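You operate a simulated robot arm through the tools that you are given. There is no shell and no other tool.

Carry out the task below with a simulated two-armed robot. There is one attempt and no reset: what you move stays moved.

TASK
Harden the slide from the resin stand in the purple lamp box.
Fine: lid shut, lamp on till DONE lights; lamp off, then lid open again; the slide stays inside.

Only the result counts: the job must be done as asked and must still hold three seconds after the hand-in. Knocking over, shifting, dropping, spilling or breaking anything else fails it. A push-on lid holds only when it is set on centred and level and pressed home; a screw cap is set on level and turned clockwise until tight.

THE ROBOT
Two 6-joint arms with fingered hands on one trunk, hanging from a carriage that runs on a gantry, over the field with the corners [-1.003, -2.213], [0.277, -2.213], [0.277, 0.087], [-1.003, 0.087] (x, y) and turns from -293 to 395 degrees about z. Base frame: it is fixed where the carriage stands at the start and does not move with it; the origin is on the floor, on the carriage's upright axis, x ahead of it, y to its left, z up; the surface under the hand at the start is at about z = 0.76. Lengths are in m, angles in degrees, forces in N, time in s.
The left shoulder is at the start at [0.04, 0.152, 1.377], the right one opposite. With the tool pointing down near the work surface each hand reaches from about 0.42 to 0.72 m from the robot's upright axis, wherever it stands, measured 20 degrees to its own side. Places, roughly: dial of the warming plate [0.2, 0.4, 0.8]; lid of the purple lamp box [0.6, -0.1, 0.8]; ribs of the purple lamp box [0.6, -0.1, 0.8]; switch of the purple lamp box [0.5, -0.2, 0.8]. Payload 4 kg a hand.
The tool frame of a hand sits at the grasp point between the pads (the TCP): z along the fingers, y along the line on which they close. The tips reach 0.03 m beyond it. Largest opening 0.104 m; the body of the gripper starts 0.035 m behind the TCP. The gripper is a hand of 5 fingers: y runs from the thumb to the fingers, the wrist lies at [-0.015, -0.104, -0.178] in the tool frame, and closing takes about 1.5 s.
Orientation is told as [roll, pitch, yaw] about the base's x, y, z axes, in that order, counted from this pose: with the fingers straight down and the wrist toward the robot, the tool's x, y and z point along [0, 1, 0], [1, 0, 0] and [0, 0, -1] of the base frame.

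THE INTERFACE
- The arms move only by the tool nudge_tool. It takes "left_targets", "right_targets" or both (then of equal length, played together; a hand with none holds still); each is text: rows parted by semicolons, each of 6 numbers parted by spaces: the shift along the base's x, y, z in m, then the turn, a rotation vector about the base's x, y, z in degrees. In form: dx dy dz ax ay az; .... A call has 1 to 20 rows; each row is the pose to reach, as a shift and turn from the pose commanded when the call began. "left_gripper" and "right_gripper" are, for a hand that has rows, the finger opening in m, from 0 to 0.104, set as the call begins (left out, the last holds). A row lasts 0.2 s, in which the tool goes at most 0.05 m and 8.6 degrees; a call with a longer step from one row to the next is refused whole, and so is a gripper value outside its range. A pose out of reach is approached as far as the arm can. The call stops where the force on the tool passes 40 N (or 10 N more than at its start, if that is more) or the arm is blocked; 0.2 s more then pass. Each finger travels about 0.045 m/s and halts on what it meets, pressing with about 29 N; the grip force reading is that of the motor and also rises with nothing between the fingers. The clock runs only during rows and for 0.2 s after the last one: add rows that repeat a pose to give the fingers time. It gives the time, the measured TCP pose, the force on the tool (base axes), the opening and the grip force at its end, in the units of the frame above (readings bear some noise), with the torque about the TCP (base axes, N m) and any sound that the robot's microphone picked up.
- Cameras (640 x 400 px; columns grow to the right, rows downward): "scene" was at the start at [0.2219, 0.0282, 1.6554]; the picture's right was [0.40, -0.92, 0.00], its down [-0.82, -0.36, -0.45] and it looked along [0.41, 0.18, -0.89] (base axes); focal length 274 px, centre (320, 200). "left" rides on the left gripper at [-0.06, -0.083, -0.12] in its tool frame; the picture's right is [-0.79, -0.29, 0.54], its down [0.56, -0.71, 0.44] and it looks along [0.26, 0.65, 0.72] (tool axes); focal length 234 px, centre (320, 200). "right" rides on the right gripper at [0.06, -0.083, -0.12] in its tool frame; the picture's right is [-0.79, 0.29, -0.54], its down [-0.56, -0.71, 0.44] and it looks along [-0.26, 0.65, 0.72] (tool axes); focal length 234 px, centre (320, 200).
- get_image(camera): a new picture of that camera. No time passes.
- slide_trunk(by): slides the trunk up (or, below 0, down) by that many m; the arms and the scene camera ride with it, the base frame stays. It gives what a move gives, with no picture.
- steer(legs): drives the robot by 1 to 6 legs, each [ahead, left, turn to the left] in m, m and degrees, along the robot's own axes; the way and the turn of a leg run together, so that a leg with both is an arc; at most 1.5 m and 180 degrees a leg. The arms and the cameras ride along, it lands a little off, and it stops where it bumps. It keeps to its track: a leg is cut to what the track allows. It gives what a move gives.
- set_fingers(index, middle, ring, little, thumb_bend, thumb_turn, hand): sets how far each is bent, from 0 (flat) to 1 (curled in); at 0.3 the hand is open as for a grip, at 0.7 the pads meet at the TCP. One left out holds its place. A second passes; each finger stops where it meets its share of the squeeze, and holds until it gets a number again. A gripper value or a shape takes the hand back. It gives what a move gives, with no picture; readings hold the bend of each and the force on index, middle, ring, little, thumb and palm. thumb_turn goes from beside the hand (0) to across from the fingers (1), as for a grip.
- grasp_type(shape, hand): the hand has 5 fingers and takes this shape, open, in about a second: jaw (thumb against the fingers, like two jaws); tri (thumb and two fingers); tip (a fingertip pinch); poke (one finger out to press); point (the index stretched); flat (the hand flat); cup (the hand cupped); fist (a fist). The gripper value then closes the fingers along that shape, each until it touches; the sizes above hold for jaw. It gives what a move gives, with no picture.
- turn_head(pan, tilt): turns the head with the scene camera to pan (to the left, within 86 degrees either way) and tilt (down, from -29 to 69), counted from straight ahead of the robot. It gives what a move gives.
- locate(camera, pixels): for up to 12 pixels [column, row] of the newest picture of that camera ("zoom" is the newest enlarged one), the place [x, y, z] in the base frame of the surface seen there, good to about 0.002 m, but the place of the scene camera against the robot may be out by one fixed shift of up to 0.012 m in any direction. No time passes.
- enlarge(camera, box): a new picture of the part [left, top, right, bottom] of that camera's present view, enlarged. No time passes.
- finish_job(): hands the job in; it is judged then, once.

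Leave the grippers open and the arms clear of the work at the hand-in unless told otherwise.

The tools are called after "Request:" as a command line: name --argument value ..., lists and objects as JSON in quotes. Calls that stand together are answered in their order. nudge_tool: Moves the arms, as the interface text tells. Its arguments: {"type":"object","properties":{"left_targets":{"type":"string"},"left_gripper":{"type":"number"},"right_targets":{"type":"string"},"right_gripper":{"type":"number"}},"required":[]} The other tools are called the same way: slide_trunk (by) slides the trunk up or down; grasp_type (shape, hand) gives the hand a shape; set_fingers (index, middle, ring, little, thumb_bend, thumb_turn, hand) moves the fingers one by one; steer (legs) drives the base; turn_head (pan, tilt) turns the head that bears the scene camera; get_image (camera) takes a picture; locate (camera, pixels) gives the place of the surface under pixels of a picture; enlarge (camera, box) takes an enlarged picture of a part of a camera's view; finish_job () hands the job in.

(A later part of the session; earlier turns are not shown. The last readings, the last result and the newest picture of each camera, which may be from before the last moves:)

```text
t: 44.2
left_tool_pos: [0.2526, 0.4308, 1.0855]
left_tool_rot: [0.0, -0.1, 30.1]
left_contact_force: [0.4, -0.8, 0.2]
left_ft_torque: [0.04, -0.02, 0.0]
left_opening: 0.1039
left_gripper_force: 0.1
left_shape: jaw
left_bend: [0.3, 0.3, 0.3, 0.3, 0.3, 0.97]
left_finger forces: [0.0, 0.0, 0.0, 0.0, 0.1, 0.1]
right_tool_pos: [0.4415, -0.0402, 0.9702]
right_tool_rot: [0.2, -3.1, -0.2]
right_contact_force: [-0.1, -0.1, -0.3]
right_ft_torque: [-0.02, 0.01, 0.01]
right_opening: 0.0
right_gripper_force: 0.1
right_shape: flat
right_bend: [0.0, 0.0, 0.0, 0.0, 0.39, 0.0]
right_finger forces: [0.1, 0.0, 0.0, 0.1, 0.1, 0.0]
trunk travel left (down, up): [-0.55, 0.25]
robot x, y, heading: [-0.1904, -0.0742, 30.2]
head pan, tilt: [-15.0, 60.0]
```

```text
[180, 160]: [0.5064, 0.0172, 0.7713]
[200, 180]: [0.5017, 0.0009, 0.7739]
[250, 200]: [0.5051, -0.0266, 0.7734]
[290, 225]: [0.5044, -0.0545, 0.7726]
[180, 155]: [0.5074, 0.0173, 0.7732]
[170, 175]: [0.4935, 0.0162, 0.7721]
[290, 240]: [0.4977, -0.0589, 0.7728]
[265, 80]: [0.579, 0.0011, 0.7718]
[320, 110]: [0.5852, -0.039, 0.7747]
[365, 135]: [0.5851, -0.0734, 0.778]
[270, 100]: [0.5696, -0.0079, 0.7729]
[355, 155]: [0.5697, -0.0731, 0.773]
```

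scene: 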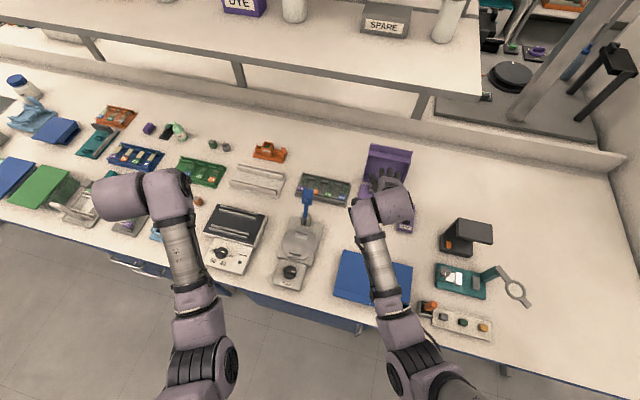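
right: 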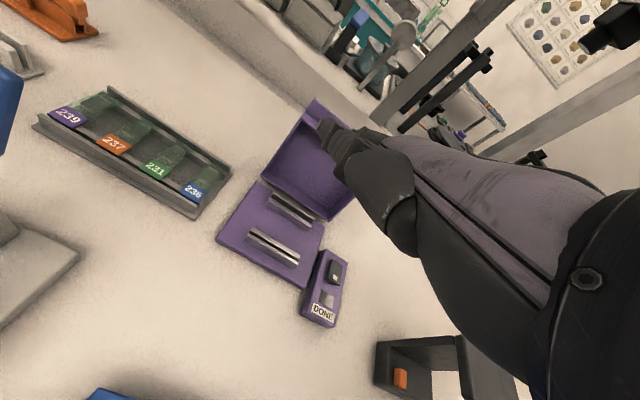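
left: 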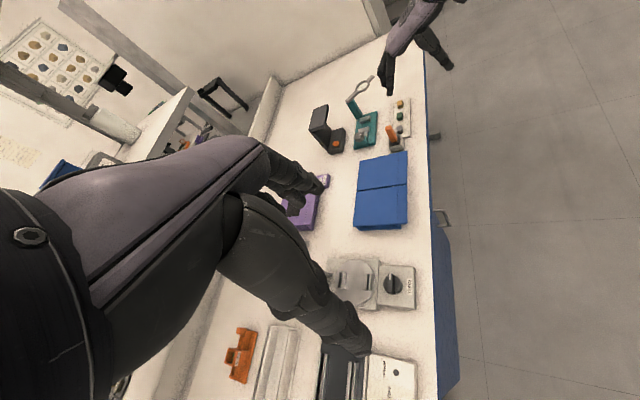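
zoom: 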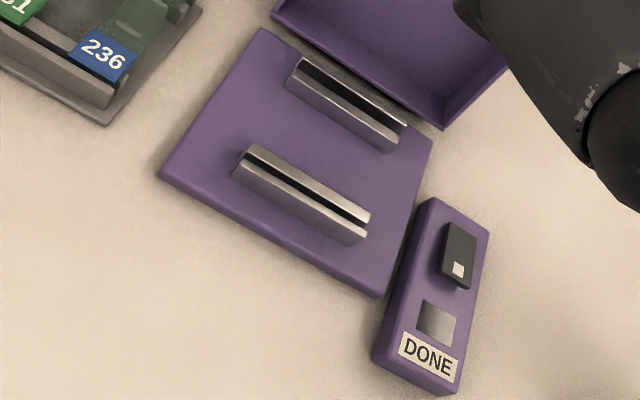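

Request:
enlarge --camera "right" --box '[240, 220, 310, 275]'

Request:
locate --camera "zoom" --pixels '[[310, 150], [302, 162], [294, 174], [286, 184], [280, 192], [272, 204], [264, 216], [256, 228], [248, 240], [240, 252], [120, 100], [520, 310]]'

Request:
enlarge --camera "right" --box '[260, 180, 330, 240]'

Request:
locate --camera "zoom" --pixels '[[330, 130], [322, 142], [314, 154], [308, 163], [300, 175], [292, 187], [284, 199], [276, 211], [268, 223], [140, 60], [470, 240], [450, 265]]'

```text
7.27 times, centred on (275, 248) of right
```

zoom: 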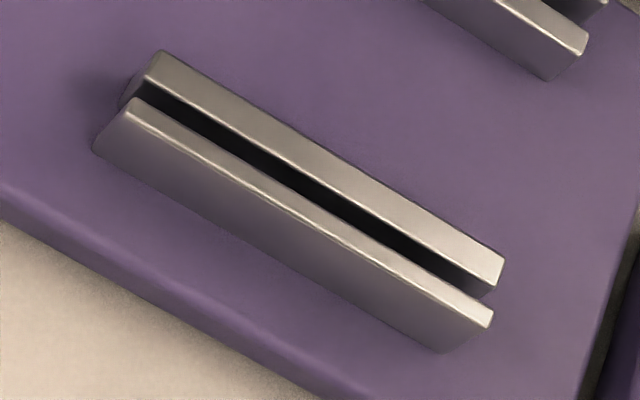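

```text
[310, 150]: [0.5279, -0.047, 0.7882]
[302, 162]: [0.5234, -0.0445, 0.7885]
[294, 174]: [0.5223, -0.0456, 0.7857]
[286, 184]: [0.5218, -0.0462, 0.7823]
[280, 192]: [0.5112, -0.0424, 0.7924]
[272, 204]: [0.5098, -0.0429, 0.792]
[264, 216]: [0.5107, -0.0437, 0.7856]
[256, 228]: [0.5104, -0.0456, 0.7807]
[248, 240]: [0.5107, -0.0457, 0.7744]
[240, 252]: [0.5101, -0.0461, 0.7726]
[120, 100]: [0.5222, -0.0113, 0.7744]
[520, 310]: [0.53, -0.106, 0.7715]
```

```text
6.67 times, centred on (295, 210) of right
```

zoom: 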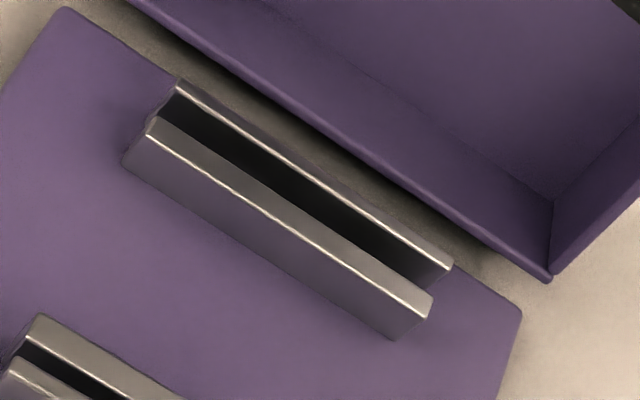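

```text
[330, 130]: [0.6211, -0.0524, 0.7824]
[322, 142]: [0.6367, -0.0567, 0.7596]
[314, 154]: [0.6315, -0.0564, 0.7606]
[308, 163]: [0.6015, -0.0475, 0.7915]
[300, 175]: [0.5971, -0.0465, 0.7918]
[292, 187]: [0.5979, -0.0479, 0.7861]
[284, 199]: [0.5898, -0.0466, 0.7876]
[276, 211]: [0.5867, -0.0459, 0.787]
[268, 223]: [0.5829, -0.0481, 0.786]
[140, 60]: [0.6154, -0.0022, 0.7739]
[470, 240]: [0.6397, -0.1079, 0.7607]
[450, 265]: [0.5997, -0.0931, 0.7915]
```

The front rib has an outer wall at x≈0.511 and a ledge at x≈0.522–0.529 (top z≈0.788); the back rib has a ledge at x≈0.583–0.591 and a wall at x≈0.598. So the slide goes in along x, centred at about (0.556, −0.05). Next I park the right hand neutrally.

Request:
nudge_tool --right_targets "0.002 0.015 0.015 0 0 7.5; 0.004 0.03 0.03 0 0 15; 0.006 0.045 0.04 0 0 22.5; 0.008 0.059 0.05 0 0 30; 0.008 0.059 0.05 0 0 30"

```text
t: 45.4
left_tool_pos: [0.2521, 0.4308, 1.0858]
left_tool_rot: [0.0, -0.1, 30.1]
left_contact_force: [0.1, -0.8, 0.7]
left_ft_torque: [-0.04, -0.02, 0.01]
left_opening: 0.1036
left_gripper_force: 0.1
left_shape: jaw
left_bend: [0.3, 0.3, 0.3, 0.3, 0.3, 0.97]
left_finger forces: [0.1, 0.0, 0.0, 0.1, 0.0, 0.0]
right_tool_pos: [0.4515, 0.0209, 1.0197]
right_tool_rot: [0.2, -3.0, 29.9]
right_contact_force: [-0.7, -0.8, 0.5]
right_ft_torque: [0.02, 0.01, -0.04]
right_opening: 0.0
right_gripper_force: 0.1
right_shape: flat
right_bend: [0.0, 0.0, 0.0, 0.0, 0.39, 0.0]
right_finger forces: [0.1, 0.0, 0.0, 0.1, 0.1, 0.0]
trunk travel left (down, up): [-0.55, 0.25]
robot x, y, heading: [-0.187, -0.0745, 30.4]
head pan, tilt: [-15.0, 60.0]
```

Both arms are neutral. I'll turn to heading ~69° and drive to about (0.25, 0.08), which puts the left hand above the resin stand at z≈1.09.

Request:
steer --legs '[[0, 0, 38.6], [0.303, -0.352, 0]]'

Request:
get_image --camera "left"

Request:
turn_head --pan 10 --tilt 55

Request:
get_image --camera "scene"

```text
t: 50.0
left_tool_pos: [0.281, 0.744, 1.0826]
left_tool_rot: [0.2, 0.3, 68.6]
left_contact_force: [0.0, 0.6, -0.3]
left_ft_torque: [0.0, 0.02, 0.01]
left_opening: 0.1036
left_gripper_force: 0.1
left_shape: jaw
left_bend: [0.3, 0.3, 0.3, 0.3, 0.3, 0.97]
left_finger forces: [0.0, 0.0, 0.0, 0.1, 0.0, 0.0]
right_tool_pos: [0.692, 0.5428, 1.0069]
right_tool_rot: [0.2, -1.7, 68.3]
right_contact_force: [0.9, -0.3, -0.5]
right_ft_torque: [0.01, 0.01, -0.02]
right_opening: 0.0
right_gripper_force: 0.1
right_shape: flat
right_bend: [0.0, 0.0, 0.0, 0.0, 0.39, 0.0]
right_finger forces: [0.0, 0.0, 0.0, 0.0, 0.0, 0.0]
trunk travel left (down, up): [-0.55, 0.25]
robot x, y, heading: [0.2579, 0.0783, 68.4]
head pan, tilt: [-15.0, 60.0]
```

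```text
taken
```

left: 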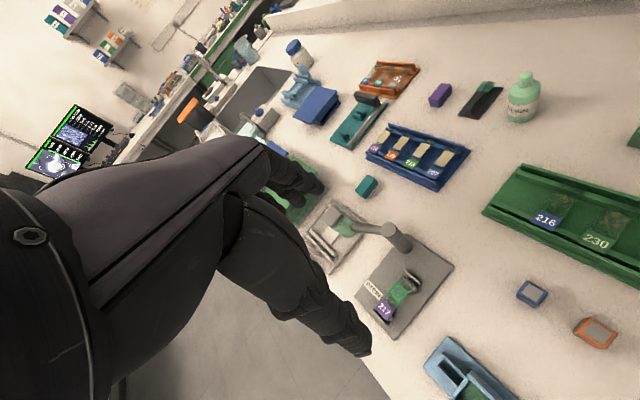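

```text
t: 50.9
left_tool_pos: [0.2857, 0.7478, 1.0849]
left_tool_rot: [0.1, 0.1, 68.6]
left_contact_force: [-0.3, 0.3, 0.0]
left_ft_torque: [-0.02, 0.03, 0.02]
left_opening: 0.1038
left_gripper_force: 0.0
left_shape: jaw
left_bend: [0.3, 0.3, 0.3, 0.3, 0.3, 0.97]
left_finger forces: [0.1, 0.0, 0.1, 0.0, 0.0, 0.1]
right_tool_pos: [0.6947, 0.5453, 1.0055]
right_tool_rot: [0.1, -1.5, 68.3]
right_contact_force: [0.1, -0.3, -0.3]
right_ft_torque: [0.03, -0.03, -0.02]
right_opening: 0.0
right_gripper_force: 0.0
right_shape: flat
right_bend: [0.0, 0.0, 0.0, 0.0, 0.39, 0.0]
right_finger forces: [0.0, 0.1, 0.1, 0.1, 0.0, 0.1]
trunk travel left (down, up): [-0.55, 0.25]
robot x, y, heading: [0.2636, 0.08, 68.6]
head pan, tilt: [10.0, 55.0]
```

```text
taken
```

scene: 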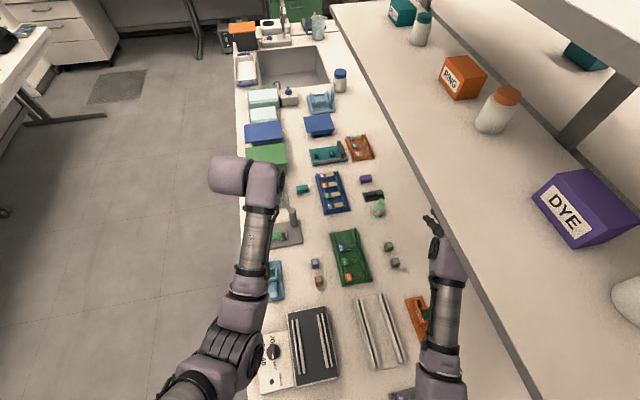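

The left camera sees the stand and slide 217 at (395, 295). I'll zoom and measure.

Request:
enlarge --camera "left" --box '[345, 215, 465, 345]'

Request:
locate --camera "zoom" --pixels '[[145, 270], [250, 210], [300, 190], [200, 240], [170, 265], [120, 270], [280, 245], [330, 175], [240, 230], [255, 60], [110, 200], [300, 260]]'

```text
3.08 times, centred on (405, 280) of left
```

zoom: 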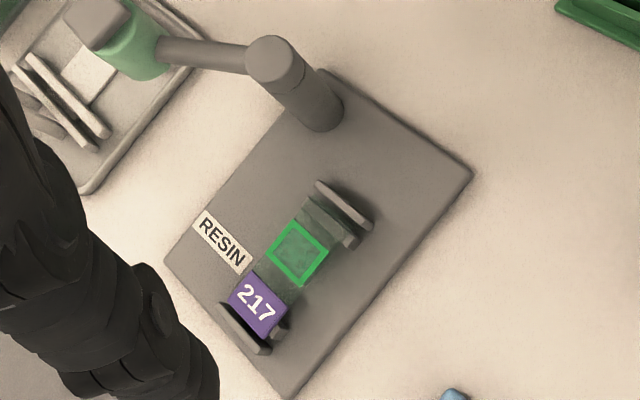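

```text
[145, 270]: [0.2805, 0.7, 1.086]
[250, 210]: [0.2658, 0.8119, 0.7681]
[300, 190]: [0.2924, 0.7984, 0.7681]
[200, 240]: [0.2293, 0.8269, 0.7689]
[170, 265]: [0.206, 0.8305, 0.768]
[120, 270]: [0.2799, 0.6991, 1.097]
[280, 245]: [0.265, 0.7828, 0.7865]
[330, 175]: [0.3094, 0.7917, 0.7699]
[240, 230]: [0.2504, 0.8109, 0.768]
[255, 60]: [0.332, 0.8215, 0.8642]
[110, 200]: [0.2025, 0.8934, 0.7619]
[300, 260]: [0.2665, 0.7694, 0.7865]
```

Request:
enlarge --camera "left" --box '[380, 265, 430, 335]'

Request:
locate --camera "zoom" --pixels '[[230, 235], [300, 290], [180, 290], [250, 330], [300, 130], [370, 190], [240, 200], [320, 265], [150, 300], [390, 30], [460, 130], [330, 90]]'

```text
5.71 times, centred on (405, 300) of left
```

zoom: 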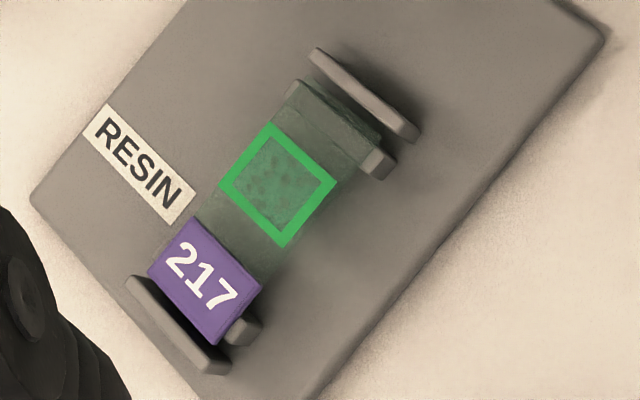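

```text
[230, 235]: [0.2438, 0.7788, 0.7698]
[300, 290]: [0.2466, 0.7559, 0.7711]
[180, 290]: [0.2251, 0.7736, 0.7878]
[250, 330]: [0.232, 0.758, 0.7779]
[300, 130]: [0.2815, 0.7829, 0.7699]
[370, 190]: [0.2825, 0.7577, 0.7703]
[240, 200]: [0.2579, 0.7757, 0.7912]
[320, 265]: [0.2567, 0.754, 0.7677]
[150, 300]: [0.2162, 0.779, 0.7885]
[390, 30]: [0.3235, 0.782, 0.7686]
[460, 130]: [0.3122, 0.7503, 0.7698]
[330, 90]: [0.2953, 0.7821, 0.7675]
```

Request:
locate --camera "zoom" --pixels '[[190, 224], [256, 288], [222, 340], [156, 270], [270, 130], [330, 183], [285, 241], [225, 184], [320, 55], [408, 130], [136, 282], [218, 366]]'

Request:
locate --camera "zoom" --pixels '[[300, 84], [385, 165], [378, 145], [250, 325], [205, 285], [350, 95], [175, 325], [275, 185], [380, 170], [245, 340]]'

```text
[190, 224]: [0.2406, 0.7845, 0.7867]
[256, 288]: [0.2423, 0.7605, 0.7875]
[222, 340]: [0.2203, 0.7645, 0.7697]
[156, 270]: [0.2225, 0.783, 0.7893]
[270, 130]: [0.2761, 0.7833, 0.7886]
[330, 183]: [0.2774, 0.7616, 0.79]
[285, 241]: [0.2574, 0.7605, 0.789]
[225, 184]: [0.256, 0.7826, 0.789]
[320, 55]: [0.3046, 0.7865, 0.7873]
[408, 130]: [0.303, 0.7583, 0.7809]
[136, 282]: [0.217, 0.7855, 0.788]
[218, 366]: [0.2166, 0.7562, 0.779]
```

```text
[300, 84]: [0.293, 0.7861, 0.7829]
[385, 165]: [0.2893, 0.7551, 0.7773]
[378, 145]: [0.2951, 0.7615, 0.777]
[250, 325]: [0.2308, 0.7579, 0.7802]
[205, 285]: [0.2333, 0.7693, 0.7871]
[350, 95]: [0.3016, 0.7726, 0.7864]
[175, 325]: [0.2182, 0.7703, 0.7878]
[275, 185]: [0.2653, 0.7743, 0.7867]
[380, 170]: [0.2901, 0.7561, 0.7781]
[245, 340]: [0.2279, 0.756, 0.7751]
```

Left-camera measurements: slide spans x≈0.2215–0.297, y≈0.7595–0.7845, top z≈0.7885; stand plate z≈0.768; free space below it between the ledges x≈0.236–0.288. I'll try the "tri" shape on the left hand and see where its fingertips are.

Request:
grasp_type --hand "left" --shape "tri"

Request:
get_image --camera "left"

```text
t: 51.8
left_tool_pos: [0.2857, 0.7486, 1.0848]
left_tool_rot: [0.2, 0.1, 68.6]
left_contact_force: [-0.4, 1.1, -0.3]
left_ft_torque: [0.01, 0.0, -0.04]
left_opening: 0.1038
left_gripper_force: 0.2
left_shape: tri
left_bend: [0.3, 0.3, 0.99, 0.99, 0.3, 0.97]
left_finger forces: [0.0, 0.0, 0.0, 0.0, 0.0, 0.1]
right_tool_pos: [0.6962, 0.5451, 1.0056]
right_tool_rot: [0.2, -1.5, 68.4]
right_contact_force: [0.4, 0.4, -0.1]
right_ft_torque: [-0.01, -0.02, 0.01]
right_opening: 0.0
right_gripper_force: 0.2
right_shape: flat
right_bend: [0.0, 0.0, 0.0, 0.0, 0.39, 0.0]
right_finger forces: [0.0, 0.0, 0.1, 0.0, 0.0, 0.1]
trunk travel left (down, up): [-0.55, 0.25]
robot x, y, heading: [0.2574, 0.0805, 68.8]
head pan, tilt: [10.0, 55.0]
```

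```text
taken
```

left: 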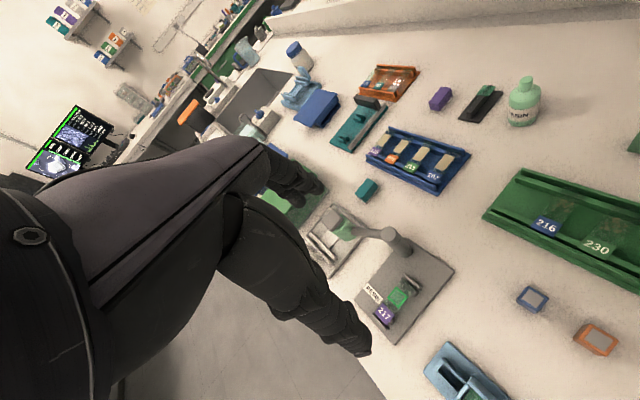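

Request:
enlarge --camera "left" --box '[240, 130, 400, 370]'

Request:
locate --camera "left" --pixels '[[362, 352], [368, 346], [352, 335], [340, 320], [318, 186], [312, 190], [320, 192], [300, 195], [298, 180], [285, 175], [330, 300], [350, 355]]'

```text
1.67 times, centred on (320, 250) of left
```

zoom: 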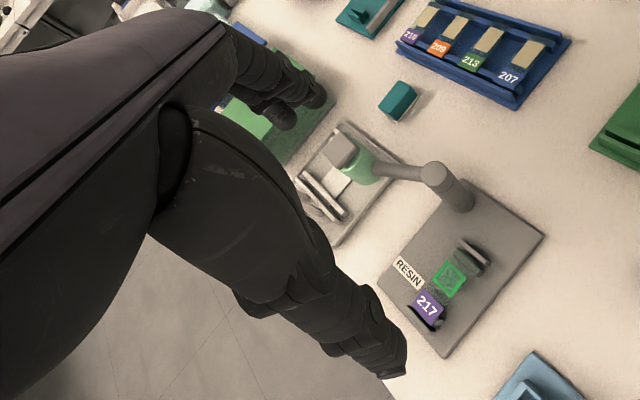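

```text
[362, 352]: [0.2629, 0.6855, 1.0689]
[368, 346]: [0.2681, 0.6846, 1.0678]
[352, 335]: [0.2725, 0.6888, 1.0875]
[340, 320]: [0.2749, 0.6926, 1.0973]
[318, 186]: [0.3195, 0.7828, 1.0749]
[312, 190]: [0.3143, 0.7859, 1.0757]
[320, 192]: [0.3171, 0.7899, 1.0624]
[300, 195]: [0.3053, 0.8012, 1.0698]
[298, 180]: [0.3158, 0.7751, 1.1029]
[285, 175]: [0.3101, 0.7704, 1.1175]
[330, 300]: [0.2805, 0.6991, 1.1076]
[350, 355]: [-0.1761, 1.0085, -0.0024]
```

In tri, the thumb sits at tool x≈0 opposite index and middle, so it suits the slide. I'll turn the left hand to yaw 90°, centre it over the slide at (0.260, 0.772), set opening 0.06 and descend to z≈0.90.

Request:
nudge_tool --left_targets "-0.008 0.008 0 0 0 7.1; -0.017 0.016 0 0 0 14.2; -0.0257 0.0234 0 0 0 21.3; -0.0257 0.0234 -0.04 0 0 21.3; -0.0257 0.0234 -0.08 0 0 21.3; -0.0257 0.0234 -0.12 0 0 21.3; -0.0257 0.0234 -0.16 0 0 21.3; -0.0257 0.0234 -0.185 0 0 21.3; -0.0257 0.0234 -0.185 0 0 21.3" --left_gripper 0.06

Request:
get_image --camera "left"

```text
t: 53.8
left_tool_pos: [0.2583, 0.7707, 0.898]
left_tool_rot: [0.1, 0.0, 90.0]
left_contact_force: [-0.9, -0.2, -0.1]
left_ft_torque: [0.03, 0.0, 0.0]
left_opening: 0.0602
left_gripper_force: 0.0
left_shape: tri
left_bend: [0.74, 0.41, 0.99, 0.99, 0.66, 0.99]
left_finger forces: [0.0, 0.0, 0.0, 0.0, 0.0, 0.0]
right_tool_pos: [0.6966, 0.544, 1.0065]
right_tool_rot: [0.2, -1.5, 68.4]
right_contact_force: [0.2, 0.2, -0.4]
right_ft_torque: [-0.02, 0.01, -0.01]
right_opening: 0.0001
right_gripper_force: 0.1
right_shape: flat
right_bend: [0.0, 0.0, 0.0, 0.0, 0.39, 0.0]
right_finger forces: [0.0, 0.0, 0.1, 0.1, 0.0, 0.0]
trunk travel left (down, up): [-0.55, 0.25]
robot x, y, heading: [0.2567, 0.0823, 68.5]
head pan, tilt: [10.0, 55.0]
```

```text
taken
```

left: 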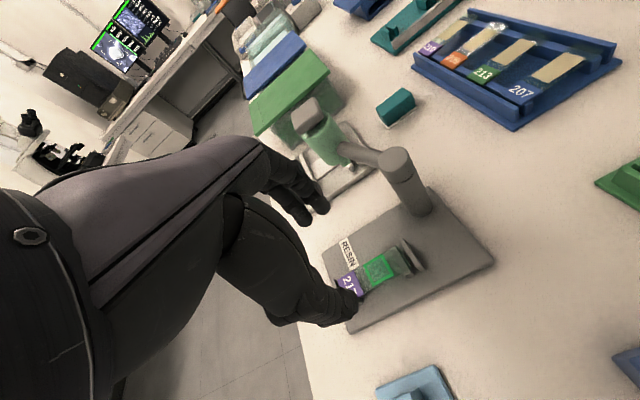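

Request:
enlarge --camera "left" --box '[240, 150, 440, 350]'

Request:
locate --camera "zoom" --pixels '[[370, 310], [350, 330], [300, 330], [330, 290], [260, 195], [280, 165], [215, 220], [200, 200], [360, 290], [250, 160], [300, 300], [372, 320]]'

```text
2.00 times, centred on (340, 250) of left
```

zoom: 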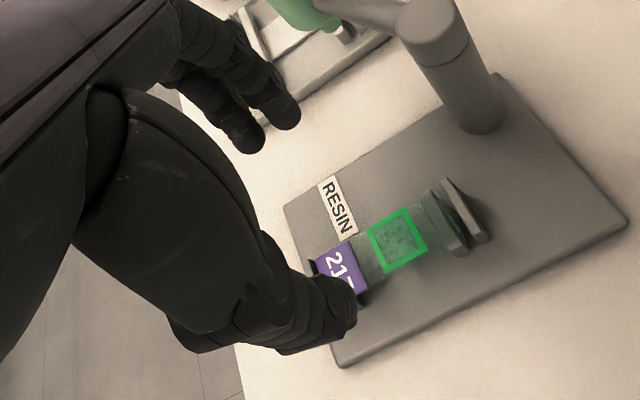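

```text
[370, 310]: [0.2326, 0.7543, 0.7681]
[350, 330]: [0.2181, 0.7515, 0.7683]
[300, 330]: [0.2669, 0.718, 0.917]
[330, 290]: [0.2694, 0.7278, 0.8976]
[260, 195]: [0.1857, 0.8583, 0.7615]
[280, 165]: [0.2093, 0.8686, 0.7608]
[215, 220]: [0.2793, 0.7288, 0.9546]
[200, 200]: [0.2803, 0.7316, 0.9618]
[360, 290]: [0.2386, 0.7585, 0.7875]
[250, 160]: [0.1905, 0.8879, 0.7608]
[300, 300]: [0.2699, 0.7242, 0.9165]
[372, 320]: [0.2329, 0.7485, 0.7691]
```

Request:
locate --camera "zoom" --pixels '[[245, 135], [252, 145], [235, 140], [290, 115], [285, 125], [275, 95], [225, 105], [240, 60], [345, 300], [335, 320], [350, 310], [320, 345]]'

```text
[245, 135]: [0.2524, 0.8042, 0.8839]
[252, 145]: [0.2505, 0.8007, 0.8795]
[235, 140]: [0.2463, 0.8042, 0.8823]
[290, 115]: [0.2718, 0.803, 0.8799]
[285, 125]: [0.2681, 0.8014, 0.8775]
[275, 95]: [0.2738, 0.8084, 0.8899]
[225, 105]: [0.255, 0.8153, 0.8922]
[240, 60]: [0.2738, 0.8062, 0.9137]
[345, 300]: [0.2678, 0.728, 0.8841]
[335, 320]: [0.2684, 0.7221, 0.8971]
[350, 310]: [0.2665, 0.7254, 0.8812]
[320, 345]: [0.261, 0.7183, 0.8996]
```

The finger pads are at about +0.030 and the thumb at −0.030 from the TCP along y, as wanted. I'll re-measure the slide from this closer view.

Request:
enlarge --camera "left" --box '[325, 225, 425, 325]'

Request:
locate --camera "zoom" --pixels '[[188, 208], [235, 258], [255, 225], [225, 170], [275, 115], [310, 185], [385, 100], [420, 170], [145, 180], [185, 170], [340, 85], [380, 175]]'

```text
4.00 times, centred on (375, 275) of left
```

zoom: 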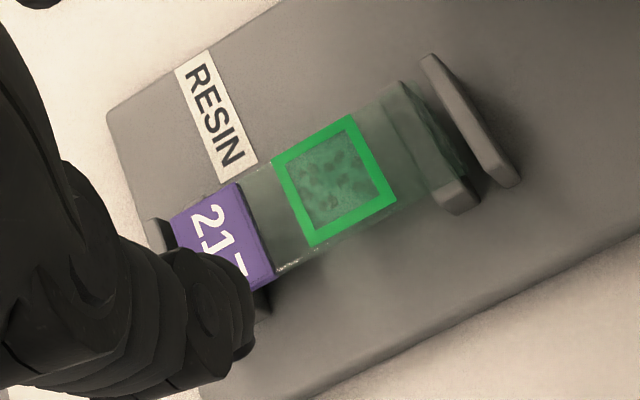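

```text
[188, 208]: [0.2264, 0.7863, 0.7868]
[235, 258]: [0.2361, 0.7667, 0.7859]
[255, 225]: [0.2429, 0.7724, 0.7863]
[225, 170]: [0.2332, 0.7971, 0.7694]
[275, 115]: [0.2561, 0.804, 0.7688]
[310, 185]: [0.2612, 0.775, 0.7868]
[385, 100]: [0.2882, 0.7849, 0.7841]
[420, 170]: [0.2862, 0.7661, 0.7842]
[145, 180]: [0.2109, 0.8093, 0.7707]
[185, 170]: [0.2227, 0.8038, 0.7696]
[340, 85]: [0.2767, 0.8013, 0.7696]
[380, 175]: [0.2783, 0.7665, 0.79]
```

Request:
locate --camera "zoom" --pixels '[[236, 186], [274, 276], [276, 161], [351, 117], [393, 199], [312, 244], [175, 218], [262, 288], [400, 86], [440, 65], [430, 110], [510, 180]]'

```text
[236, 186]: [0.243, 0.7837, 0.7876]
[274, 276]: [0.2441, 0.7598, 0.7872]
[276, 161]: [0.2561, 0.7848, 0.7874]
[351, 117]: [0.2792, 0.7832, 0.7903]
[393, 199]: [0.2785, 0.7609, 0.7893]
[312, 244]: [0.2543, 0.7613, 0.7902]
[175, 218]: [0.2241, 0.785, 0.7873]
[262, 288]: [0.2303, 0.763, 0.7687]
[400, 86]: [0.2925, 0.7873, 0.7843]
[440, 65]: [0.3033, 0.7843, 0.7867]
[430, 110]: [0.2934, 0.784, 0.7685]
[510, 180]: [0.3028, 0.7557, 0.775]
```

Slide centre y≈0.772, aligned with x, top z≈0.787. I'll descend to TCP z≈0.806 with tips on either side of the slide between the ledges.

Request:
nudge_tool --left_targets "0.0015 0.0013 -0.03 0 0 0; 0.0015 0.0013 -0.06 0 0 0; 0.0015 0.0013 -0.075 0 0 0; 0.0015 0.0013 -0.085 0 0 0; 0.0015 0.0013 -0.092 0 0 0; 0.0015 0.0013 -0.092 0 0 0"

Request:
get_image --camera "left"

Request:
enlarge --camera "left" --box '[240, 150, 400, 350]'

```text
t: 55.2
left_tool_pos: [0.26, 0.7708, 0.8074]
left_tool_rot: [0.2, 0.1, 89.9]
left_contact_force: [-0.1, -0.8, 0.5]
left_ft_torque: [-0.02, 0.0, 0.01]
left_opening: 0.0606
left_gripper_force: 0.1
left_shape: tri
left_bend: [0.74, 0.41, 0.99, 0.99, 0.66, 0.99]
left_finger forces: [0.0, 0.0, 0.1, 0.0, 0.0, 0.1]
right_tool_pos: [0.6969, 0.5429, 1.006]
right_tool_rot: [0.2, -1.5, 68.4]
right_contact_force: [-0.8, 0.5, -0.5]
right_ft_torque: [0.01, -0.01, 0.02]
right_opening: 0.0
right_gripper_force: 0.0
right_shape: flat
right_bend: [0.0, 0.0, 0.0, 0.0, 0.39, 0.0]
right_finger forces: [0.0, 0.1, 0.0, 0.0, 0.0, 0.1]
trunk travel left (down, up): [-0.55, 0.25]
robot x, y, heading: [0.2592, 0.0795, 68.5]
head pan, tilt: [10.0, 55.0]
```

```text
taken
```

left: 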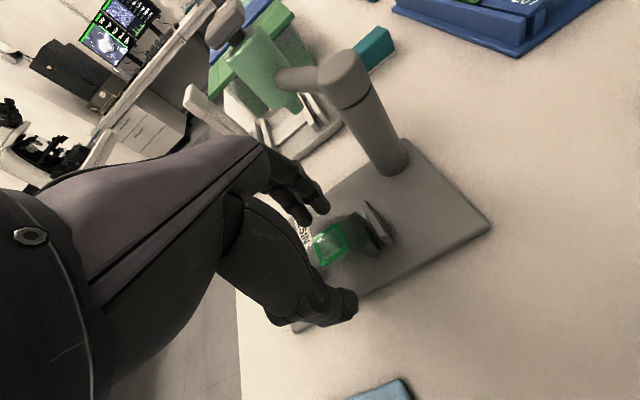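

```text
2.00 times, centred on (320, 250) of left
```

zoom: 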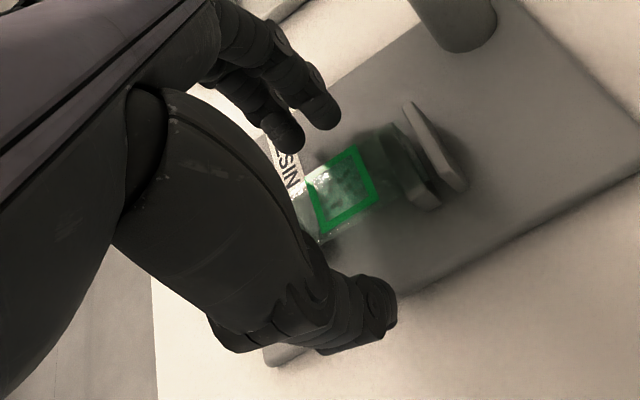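

Request:
locate --camera "zoom" --pixels '[[325, 122], [332, 110], [290, 146], [298, 135], [385, 290], [370, 280], [392, 310], [355, 150], [375, 195], [320, 230], [310, 95], [270, 150]]'

```text
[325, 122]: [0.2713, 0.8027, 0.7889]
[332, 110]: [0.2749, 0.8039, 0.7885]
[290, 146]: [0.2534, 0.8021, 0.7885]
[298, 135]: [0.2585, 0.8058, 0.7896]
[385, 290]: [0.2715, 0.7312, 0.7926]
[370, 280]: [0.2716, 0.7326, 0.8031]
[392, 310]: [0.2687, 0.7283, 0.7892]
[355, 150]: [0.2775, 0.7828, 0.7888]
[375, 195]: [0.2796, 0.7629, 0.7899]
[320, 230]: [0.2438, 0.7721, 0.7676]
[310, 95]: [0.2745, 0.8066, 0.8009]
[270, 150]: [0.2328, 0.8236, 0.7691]
```

The tips bracket the slide evenly. I'll lower 4 mm more and close to 0.034, then check.

Request:
nudge_tool --left_targets "0 0.0005 -0.002 0 0 0; 0 0.0005 -0.004 0 0 0; 0 0.0005 -0.004 0 0 0; 0 0.0005 -0.004 0 0 0; 0 0.0005 -0.004 0 0 0" --left_gripper 0.036

Request:
get_image --camera "left"

Request:
enlarge --camera "left" --box '[260, 170, 380, 320]'

```text
t: 56.4
left_tool_pos: [0.2597, 0.7724, 0.8031]
left_tool_rot: [0.1, 0.1, 89.9]
left_contact_force: [0.4, 0.3, 0.3]
left_ft_torque: [0.0, 0.0, -0.05]
left_opening: 0.0365
left_gripper_force: 0.1
left_shape: tri
left_bend: [0.74, 0.51, 0.99, 0.99, 0.73, 1.0]
left_finger forces: [0.0, 0.1, 0.0, 0.1, 0.0, 0.1]
right_tool_pos: [0.6941, 0.5444, 1.006]
right_tool_rot: [0.3, -1.5, 68.4]
right_contact_force: [-0.3, 0.3, 0.0]
right_ft_torque: [-0.03, 0.0, -0.02]
right_opening: 0.0
right_gripper_force: 0.1
right_shape: flat
right_bend: [0.0, 0.0, 0.0, 0.0, 0.39, 0.0]
right_finger forces: [0.0, 0.0, 0.0, 0.0, 0.0, 0.0]
trunk travel left (down, up): [-0.55, 0.25]
robot x, y, heading: [0.2574, 0.077, 68.6]
head pan, tilt: [10.0, 55.0]
```

```text
taken
```

left: 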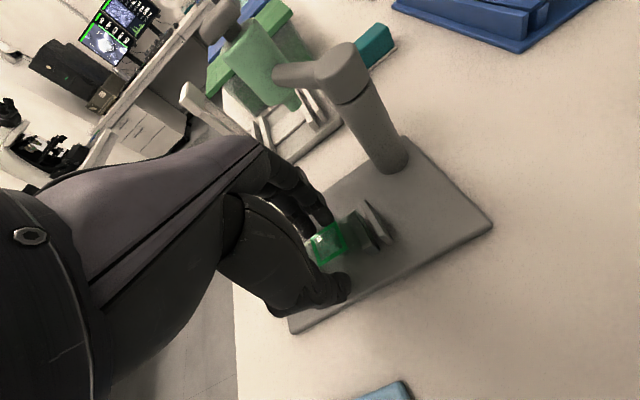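

```text
2.67 times, centred on (320, 245) of left
```

zoom: 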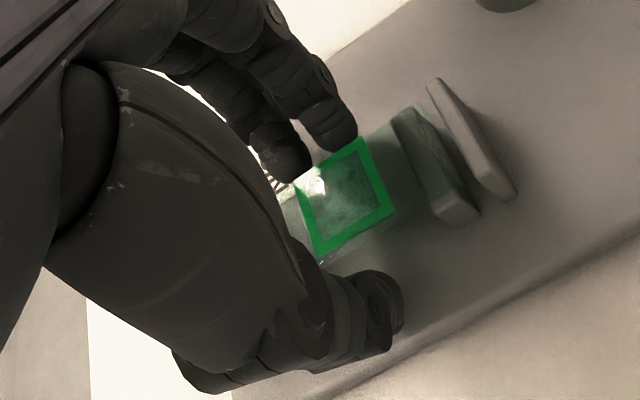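

Request:
locate --camera "zoom" --pixels '[[340, 146], [352, 138], [345, 125], [290, 176], [280, 180], [300, 165], [375, 275], [360, 280], [390, 290], [372, 300], [330, 140], [330, 260]]'

```text
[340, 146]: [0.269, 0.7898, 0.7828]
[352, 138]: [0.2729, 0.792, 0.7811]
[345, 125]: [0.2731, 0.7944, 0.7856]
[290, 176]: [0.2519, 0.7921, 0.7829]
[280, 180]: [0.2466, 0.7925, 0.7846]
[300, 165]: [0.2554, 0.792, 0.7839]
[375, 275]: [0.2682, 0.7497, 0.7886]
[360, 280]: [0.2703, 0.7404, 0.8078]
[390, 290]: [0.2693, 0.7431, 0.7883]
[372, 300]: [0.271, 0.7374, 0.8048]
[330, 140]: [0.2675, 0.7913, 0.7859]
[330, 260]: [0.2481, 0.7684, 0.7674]
```

Tips are about 4–5 mm below the slide plane with 5–8 mm gap either side. I'll lower 3 mm more and close on the slide.

Request:
nudge_tool --left_targets "0 0.0005 -0.003 0 0 0; 0 0.0005 -0.003 0 0 0"

Request:
nudge_tool --left_targets "0 0 0 0 0 0; 0 0 0 0 0 0; 0 0 0 0 0 0; 0 0 0 0 0 0; 0 0 0 0 0 0; 0 0 0 0 0 0" --left_gripper 0.019

Request:
get_image --camera "left"

Request:
enlarge --camera "left" --box '[260, 170, 380, 320]'

```text
t: 57.0
left_tool_pos: [0.2609, 0.773, 0.8005]
left_tool_rot: [0.1, 0.1, 89.9]
left_contact_force: [0.4, -0.4, -0.2]
left_ft_torque: [-0.02, -0.04, -0.01]
left_opening: 0.0363
left_gripper_force: 0.0
left_shape: tri
left_bend: [0.74, 0.51, 0.99, 0.99, 0.73, 1.0]
left_finger forces: [0.0, 0.0, 0.0, 0.0, 0.0, 0.1]
right_tool_pos: [0.6952, 0.5441, 1.0061]
right_tool_rot: [0.1, -1.5, 68.4]
right_contact_force: [-0.1, 0.1, 0.4]
right_ft_torque: [0.0, 0.03, 0.01]
right_opening: 0.0
right_gripper_force: 0.0
right_shape: flat
right_bend: [0.0, 0.0, 0.0, 0.0, 0.39, 0.0]
right_finger forces: [0.0, 0.0, 0.0, 0.0, 0.1, 0.1]
trunk travel left (down, up): [-0.55, 0.25]
robot x, y, heading: [0.2572, 0.0778, 68.4]
head pan, tilt: [10.0, 55.0]
```

```text
t: 58.4
left_tool_pos: [0.2599, 0.7724, 0.8014]
left_tool_rot: [0.0, 0.1, 89.9]
left_contact_force: [-0.1, 0.3, -0.6]
left_ft_torque: [0.0, 0.01, 0.02]
left_opening: 0.0198
left_gripper_force: 0.1
left_shape: tri
left_bend: [0.73, 0.59, 0.99, 0.99, 0.74, 1.0]
left_finger forces: [0.3, 0.1, 0.0, 0.1, 0.4, 0.1]
right_tool_pos: [0.6951, 0.5438, 1.0055]
right_tool_rot: [0.2, -1.6, 68.4]
right_contact_force: [-0.7, 0.8, 0.8]
right_ft_torque: [0.0, 0.02, 0.02]
right_opening: 0.0
right_gripper_force: 0.1
right_shape: flat
right_bend: [0.0, 0.0, 0.0, 0.0, 0.39, 0.0]
right_finger forces: [0.0, 0.1, 0.0, 0.0, 0.0, 0.0]
trunk travel left (down, up): [-0.55, 0.25]
robot x, y, heading: [0.261, 0.0798, 68.9]
head pan, tilt: [10.0, 55.0]
```

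```text
taken
```

left: 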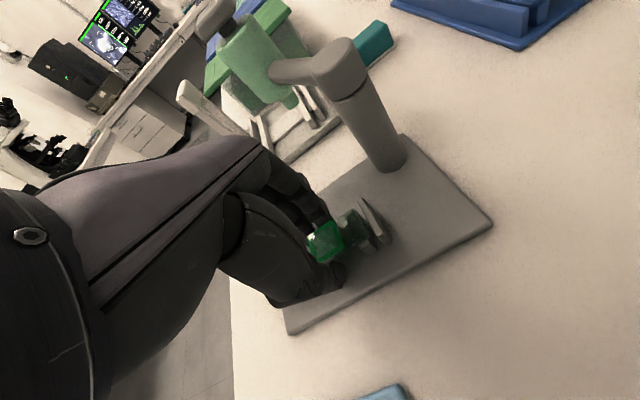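

```text
2.67 times, centred on (320, 245) of left
```

zoom: 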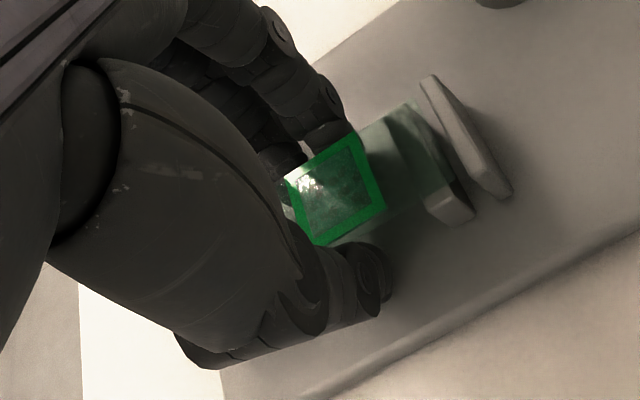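

Contact just begins (index 0.3, thumb 0.4 N). I'll close further to firm up the grip, staying in place.

Request:
nudge_tool --left_targets "0 0 0 0 0 0; 0 0 0 0 0 0; 0 0 0 0 0 0; 0 0 0 0 0 0" --left_gripper 0.013

Request:
get_image --camera "left"

Request:
enlarge --camera "left" --box '[260, 170, 380, 320]'

```text
t: 59.4
left_tool_pos: [0.2605, 0.7722, 0.8003]
left_tool_rot: [0.1, 0.1, 89.9]
left_contact_force: [-0.2, 0.1, -0.1]
left_ft_torque: [0.06, 0.0, -0.01]
left_opening: 0.0042
left_gripper_force: 29.5
left_shape: tri
left_bend: [0.73, 0.7, 0.99, 1.0, 0.79, 1.0]
left_finger forces: [1.8, 6.4, 4.0, 0.0, 0.0, 0.0]
right_tool_pos: [0.6961, 0.5441, 1.0057]
right_tool_rot: [0.1, -1.5, 68.4]
right_contact_force: [0.4, -0.1, -0.5]
right_ft_torque: [0.01, 0.02, -0.02]
right_opening: 0.0
right_gripper_force: 0.1
right_shape: flat
right_bend: [0.0, 0.0, 0.0, 0.0, 0.39, 0.0]
right_finger forces: [0.0, 0.1, 0.1, 0.1, 0.0, 0.1]
trunk travel left (down, up): [-0.55, 0.25]
robot x, y, heading: [0.2597, 0.0789, 68.7]
head pan, tilt: [10.0, 55.0]
```

```text
taken
```

left: 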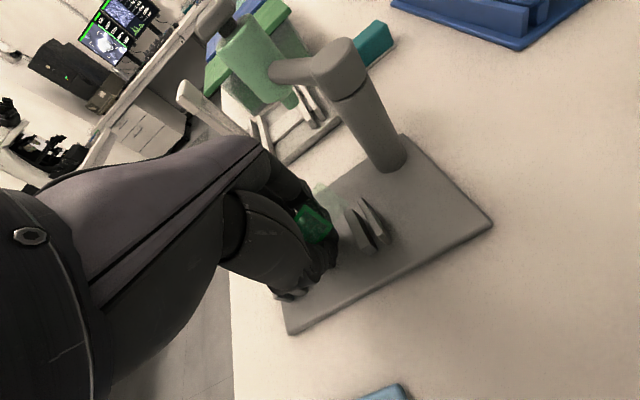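

```text
2.67 times, centred on (320, 245) of left
```

zoom: 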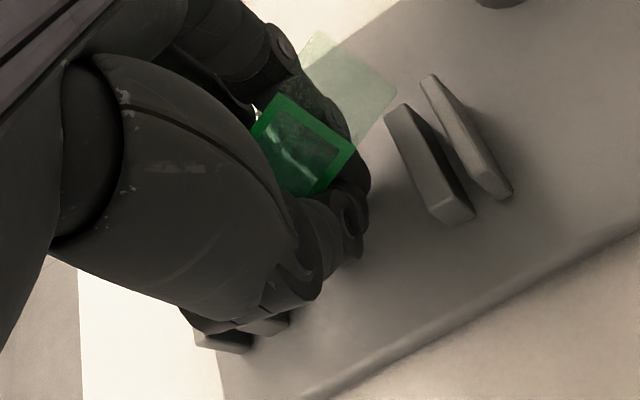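

The slide was squeezed upward: the fingers closed below it and it now lies raised and rotated within the hand, above the closed fingers. I'll stop and measure where it lies before moving anything.

Request:
enlarge --camera "left" --box '[285, 170, 355, 260]'

Request:
locate --camera "zoom" --pixels '[[225, 100], [380, 200], [330, 290], [190, 170], [260, 180], [300, 220], [290, 60], [400, 80], [440, 150], [350, 100], [400, 170], [340, 160]]'

```text
4.44 times, centred on (320, 215) of left
```

zoom: 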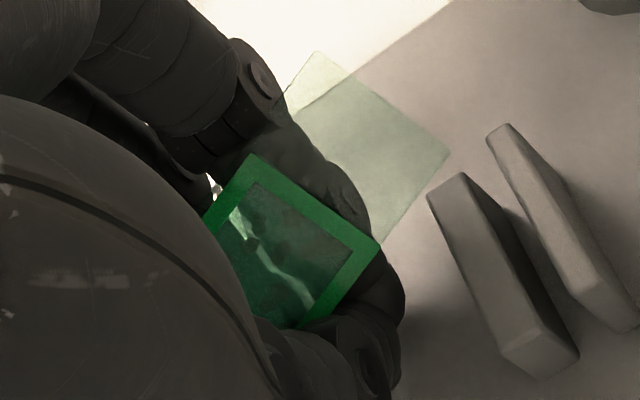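

```text
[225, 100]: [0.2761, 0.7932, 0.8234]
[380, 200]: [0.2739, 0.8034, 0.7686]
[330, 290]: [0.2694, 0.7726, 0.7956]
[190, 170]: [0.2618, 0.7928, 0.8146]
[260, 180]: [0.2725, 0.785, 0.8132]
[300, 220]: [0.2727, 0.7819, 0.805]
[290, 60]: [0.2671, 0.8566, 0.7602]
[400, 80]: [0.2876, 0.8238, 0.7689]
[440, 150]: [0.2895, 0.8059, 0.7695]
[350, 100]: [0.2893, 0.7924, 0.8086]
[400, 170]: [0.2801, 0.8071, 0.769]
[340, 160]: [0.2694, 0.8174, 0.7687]
```

Request:
locate --camera "zoom" --pixels '[[256, 162], [373, 250], [312, 316], [222, 225], [300, 195], [340, 225], [350, 275], [330, 300], [240, 185], [316, 55], [446, 150], [385, 240]]'

Request:
turn_head --pan 25 --tilt 60

Request:
get_image --camera "scene"

```text
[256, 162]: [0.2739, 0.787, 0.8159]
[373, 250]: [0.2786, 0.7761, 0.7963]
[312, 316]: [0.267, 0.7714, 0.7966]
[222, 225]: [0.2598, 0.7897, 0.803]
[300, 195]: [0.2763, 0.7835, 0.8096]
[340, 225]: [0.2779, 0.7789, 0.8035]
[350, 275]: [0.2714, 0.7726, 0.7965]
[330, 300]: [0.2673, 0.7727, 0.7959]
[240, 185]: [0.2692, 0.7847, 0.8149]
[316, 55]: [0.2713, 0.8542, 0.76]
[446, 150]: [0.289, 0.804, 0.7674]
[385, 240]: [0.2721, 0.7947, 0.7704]
```

```text
t: 60.2
left_tool_pos: [0.2608, 0.7733, 0.8]
left_tool_rot: [0.1, 0.1, 89.9]
left_contact_force: [0.6, 1.1, -0.6]
left_ft_torque: [0.01, 0.0, 0.02]
left_opening: 0.0044
left_gripper_force: 28.5
left_shape: tri
left_bend: [0.73, 0.7, 0.99, 1.0, 0.79, 1.0]
left_finger forces: [1.8, 6.6, 4.0, 0.0, 0.1, 0.0]
right_tool_pos: [0.6963, 0.5447, 1.0067]
right_tool_rot: [0.2, -1.5, 68.4]
right_contact_force: [-0.1, -0.2, 0.0]
right_ft_torque: [0.02, 0.0, 0.0]
right_opening: 0.0
right_gripper_force: 0.0
right_shape: flat
right_bend: [0.0, 0.0, 0.0, 0.0, 0.39, 0.0]
right_finger forces: [0.1, 0.0, 0.0, 0.1, 0.0, 0.0]
trunk travel left (down, up): [-0.55, 0.25]
robot x, y, heading: [0.26, 0.0779, 68.7]
head pan, tilt: [25.0, 60.0]
```

```text
taken
```

scene: 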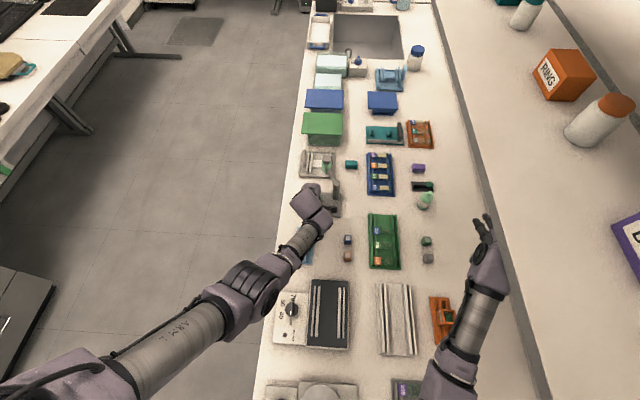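

The slide now stands leaning on its long edge in the V between thumb and fingers (lower edge z≈0.795, upper edge z≈0.817, yaw ≈22°), over the stand. Opening slowly should let it flatten back onto the ledges. I'll open in small steps.

Request:
nudge_tool --left_targets "0 0 0 0 0 0; 0 0 0 0 0 0" --left_gripper 0.008

Request:
get_image --camera "left"

Request:
enlarge --camera "left" --box '[270, 160, 370, 290]'

```text
t: 60.8
left_tool_pos: [0.2596, 0.774, 0.8004]
left_tool_rot: [0.1, 0.0, 89.8]
left_contact_force: [0.7, 0.5, 0.3]
left_ft_torque: [0.0, -0.01, 0.01]
left_opening: 0.0078
left_gripper_force: 0.0
left_shape: tri
left_bend: [0.72, 0.66, 0.99, 0.99, 0.73, 1.0]
left_finger forces: [0.1, 0.0, 0.1, 0.1, 0.2, 0.0]
right_tool_pos: [0.6956, 0.5436, 1.0061]
right_tool_rot: [0.2, -1.5, 68.4]
right_contact_force: [-0.5, 0.3, 0.2]
right_ft_torque: [0.0, 0.01, 0.0]
right_opening: 0.0
right_gripper_force: 0.2
right_shape: flat
right_bend: [0.0, 0.0, 0.0, 0.0, 0.39, 0.0]
right_finger forces: [0.0, 0.0, 0.0, 0.0, 0.0, 0.0]
trunk travel left (down, up): [-0.55, 0.25]
robot x, y, heading: [0.2606, 0.0794, 68.7]
head pan, tilt: [25.0, 60.0]
```

```text
taken
```

left: 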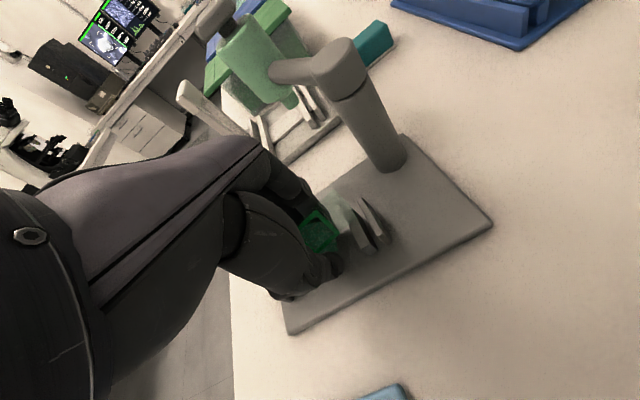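

```text
3.08 times, centred on (320, 225) of left
```

zoom: 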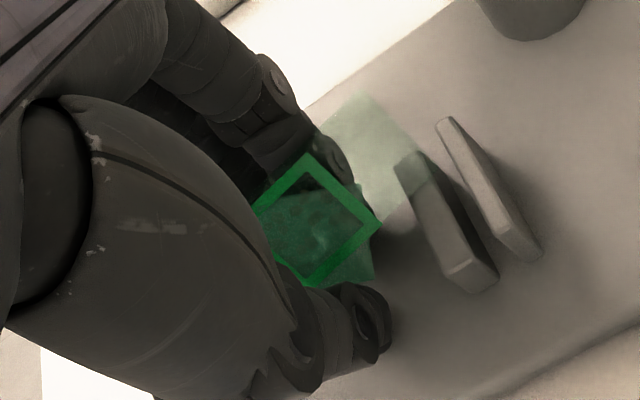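

It is flattening. I see a second pale-green patch offset from the frame near (350, 265) of the zoom; I'll look closer before continuing.

Request:
enlarge --camera "left" --box '[298, 195, 358, 260]'

Request:
locate --camera "zoom" --pixels '[[300, 130], [410, 235], [300, 330], [190, 230], [380, 300], [395, 335], [340, 330], [300, 230], [250, 250], [340, 60], [470, 120], [350, 180]]'

```text
6.15 times, centred on (328, 228) of left
```

zoom: 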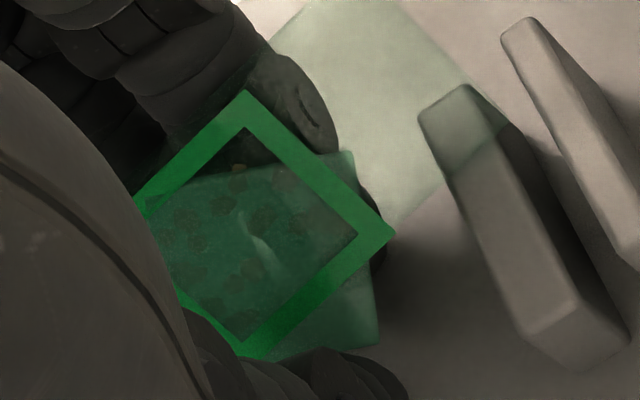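

```text
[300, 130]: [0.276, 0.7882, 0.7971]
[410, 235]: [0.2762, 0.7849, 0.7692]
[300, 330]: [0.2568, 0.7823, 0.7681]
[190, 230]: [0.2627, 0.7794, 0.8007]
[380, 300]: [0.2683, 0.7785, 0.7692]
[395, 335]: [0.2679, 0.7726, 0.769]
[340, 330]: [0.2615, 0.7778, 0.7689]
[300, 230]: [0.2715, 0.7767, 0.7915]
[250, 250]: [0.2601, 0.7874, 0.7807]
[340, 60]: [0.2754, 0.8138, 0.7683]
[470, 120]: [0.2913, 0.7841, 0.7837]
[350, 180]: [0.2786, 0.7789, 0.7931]
```

Request:
locate --camera "zoom" --pixels '[[250, 108], [382, 233], [248, 342], [150, 200], [320, 170], [320, 290], [200, 150], [200, 310], [345, 160], [372, 330], [310, 250], [220, 200]]'

```text
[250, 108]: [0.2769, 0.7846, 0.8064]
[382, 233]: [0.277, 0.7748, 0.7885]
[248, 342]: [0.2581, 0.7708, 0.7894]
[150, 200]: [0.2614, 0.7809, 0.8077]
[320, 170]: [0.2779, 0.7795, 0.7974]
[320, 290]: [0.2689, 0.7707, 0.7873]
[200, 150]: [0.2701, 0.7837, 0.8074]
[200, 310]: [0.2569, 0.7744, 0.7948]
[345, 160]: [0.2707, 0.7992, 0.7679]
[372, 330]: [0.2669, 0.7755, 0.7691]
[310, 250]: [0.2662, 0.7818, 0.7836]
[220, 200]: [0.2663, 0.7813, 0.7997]
```

The frame and glass are still one plane, leaning at ~61°, lower edge now at ledge height, yaw reduced to ~12°. I'll continue opening slowly in small steps.

Request:
nudge_tool --left_targets "0 0 0 0 0 0; 0 0 0 0 0 0" --left_gripper 0.011

Request:
enlarge --camera "left" --box '[285, 180, 375, 275]'

```text
t: 61.4
left_tool_pos: [0.2609, 0.7717, 0.8012]
left_tool_rot: [0.1, 0.2, 89.8]
left_contact_force: [-0.2, 0.1, -0.2]
left_ft_torque: [-0.05, 0.01, -0.03]
left_opening: 0.0111
left_gripper_force: 0.1
left_shape: tri
left_bend: [0.72, 0.64, 0.99, 0.99, 0.73, 1.0]
left_finger forces: [0.0, 0.0, 0.0, 0.0, 0.0, 0.1]
right_tool_pos: [0.6951, 0.5441, 1.0058]
right_tool_rot: [0.3, -1.4, 68.4]
right_contact_force: [0.1, -0.1, 0.3]
right_ft_torque: [-0.01, -0.01, 0.0]
right_opening: 0.0
right_gripper_force: 0.1
right_shape: flat
right_bend: [0.0, 0.0, 0.0, 0.0, 0.39, 0.0]
right_finger forces: [0.0, 0.1, 0.1, 0.1, 0.0, 0.1]
trunk travel left (down, up): [-0.55, 0.25]
robot x, y, heading: [0.2576, 0.0821, 68.4]
head pan, tilt: [25.0, 60.0]
```

```text
4.21 times, centred on (330, 228) of left
```

zoom: 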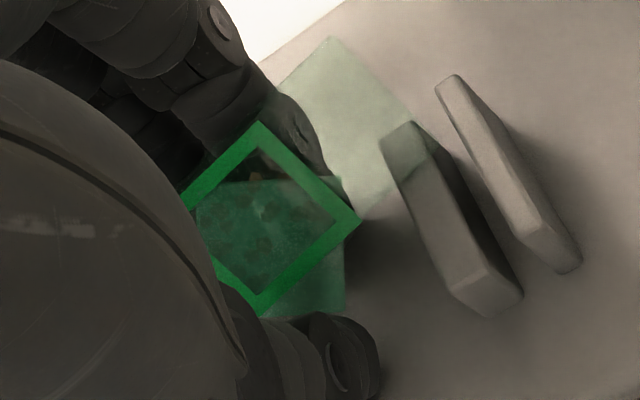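

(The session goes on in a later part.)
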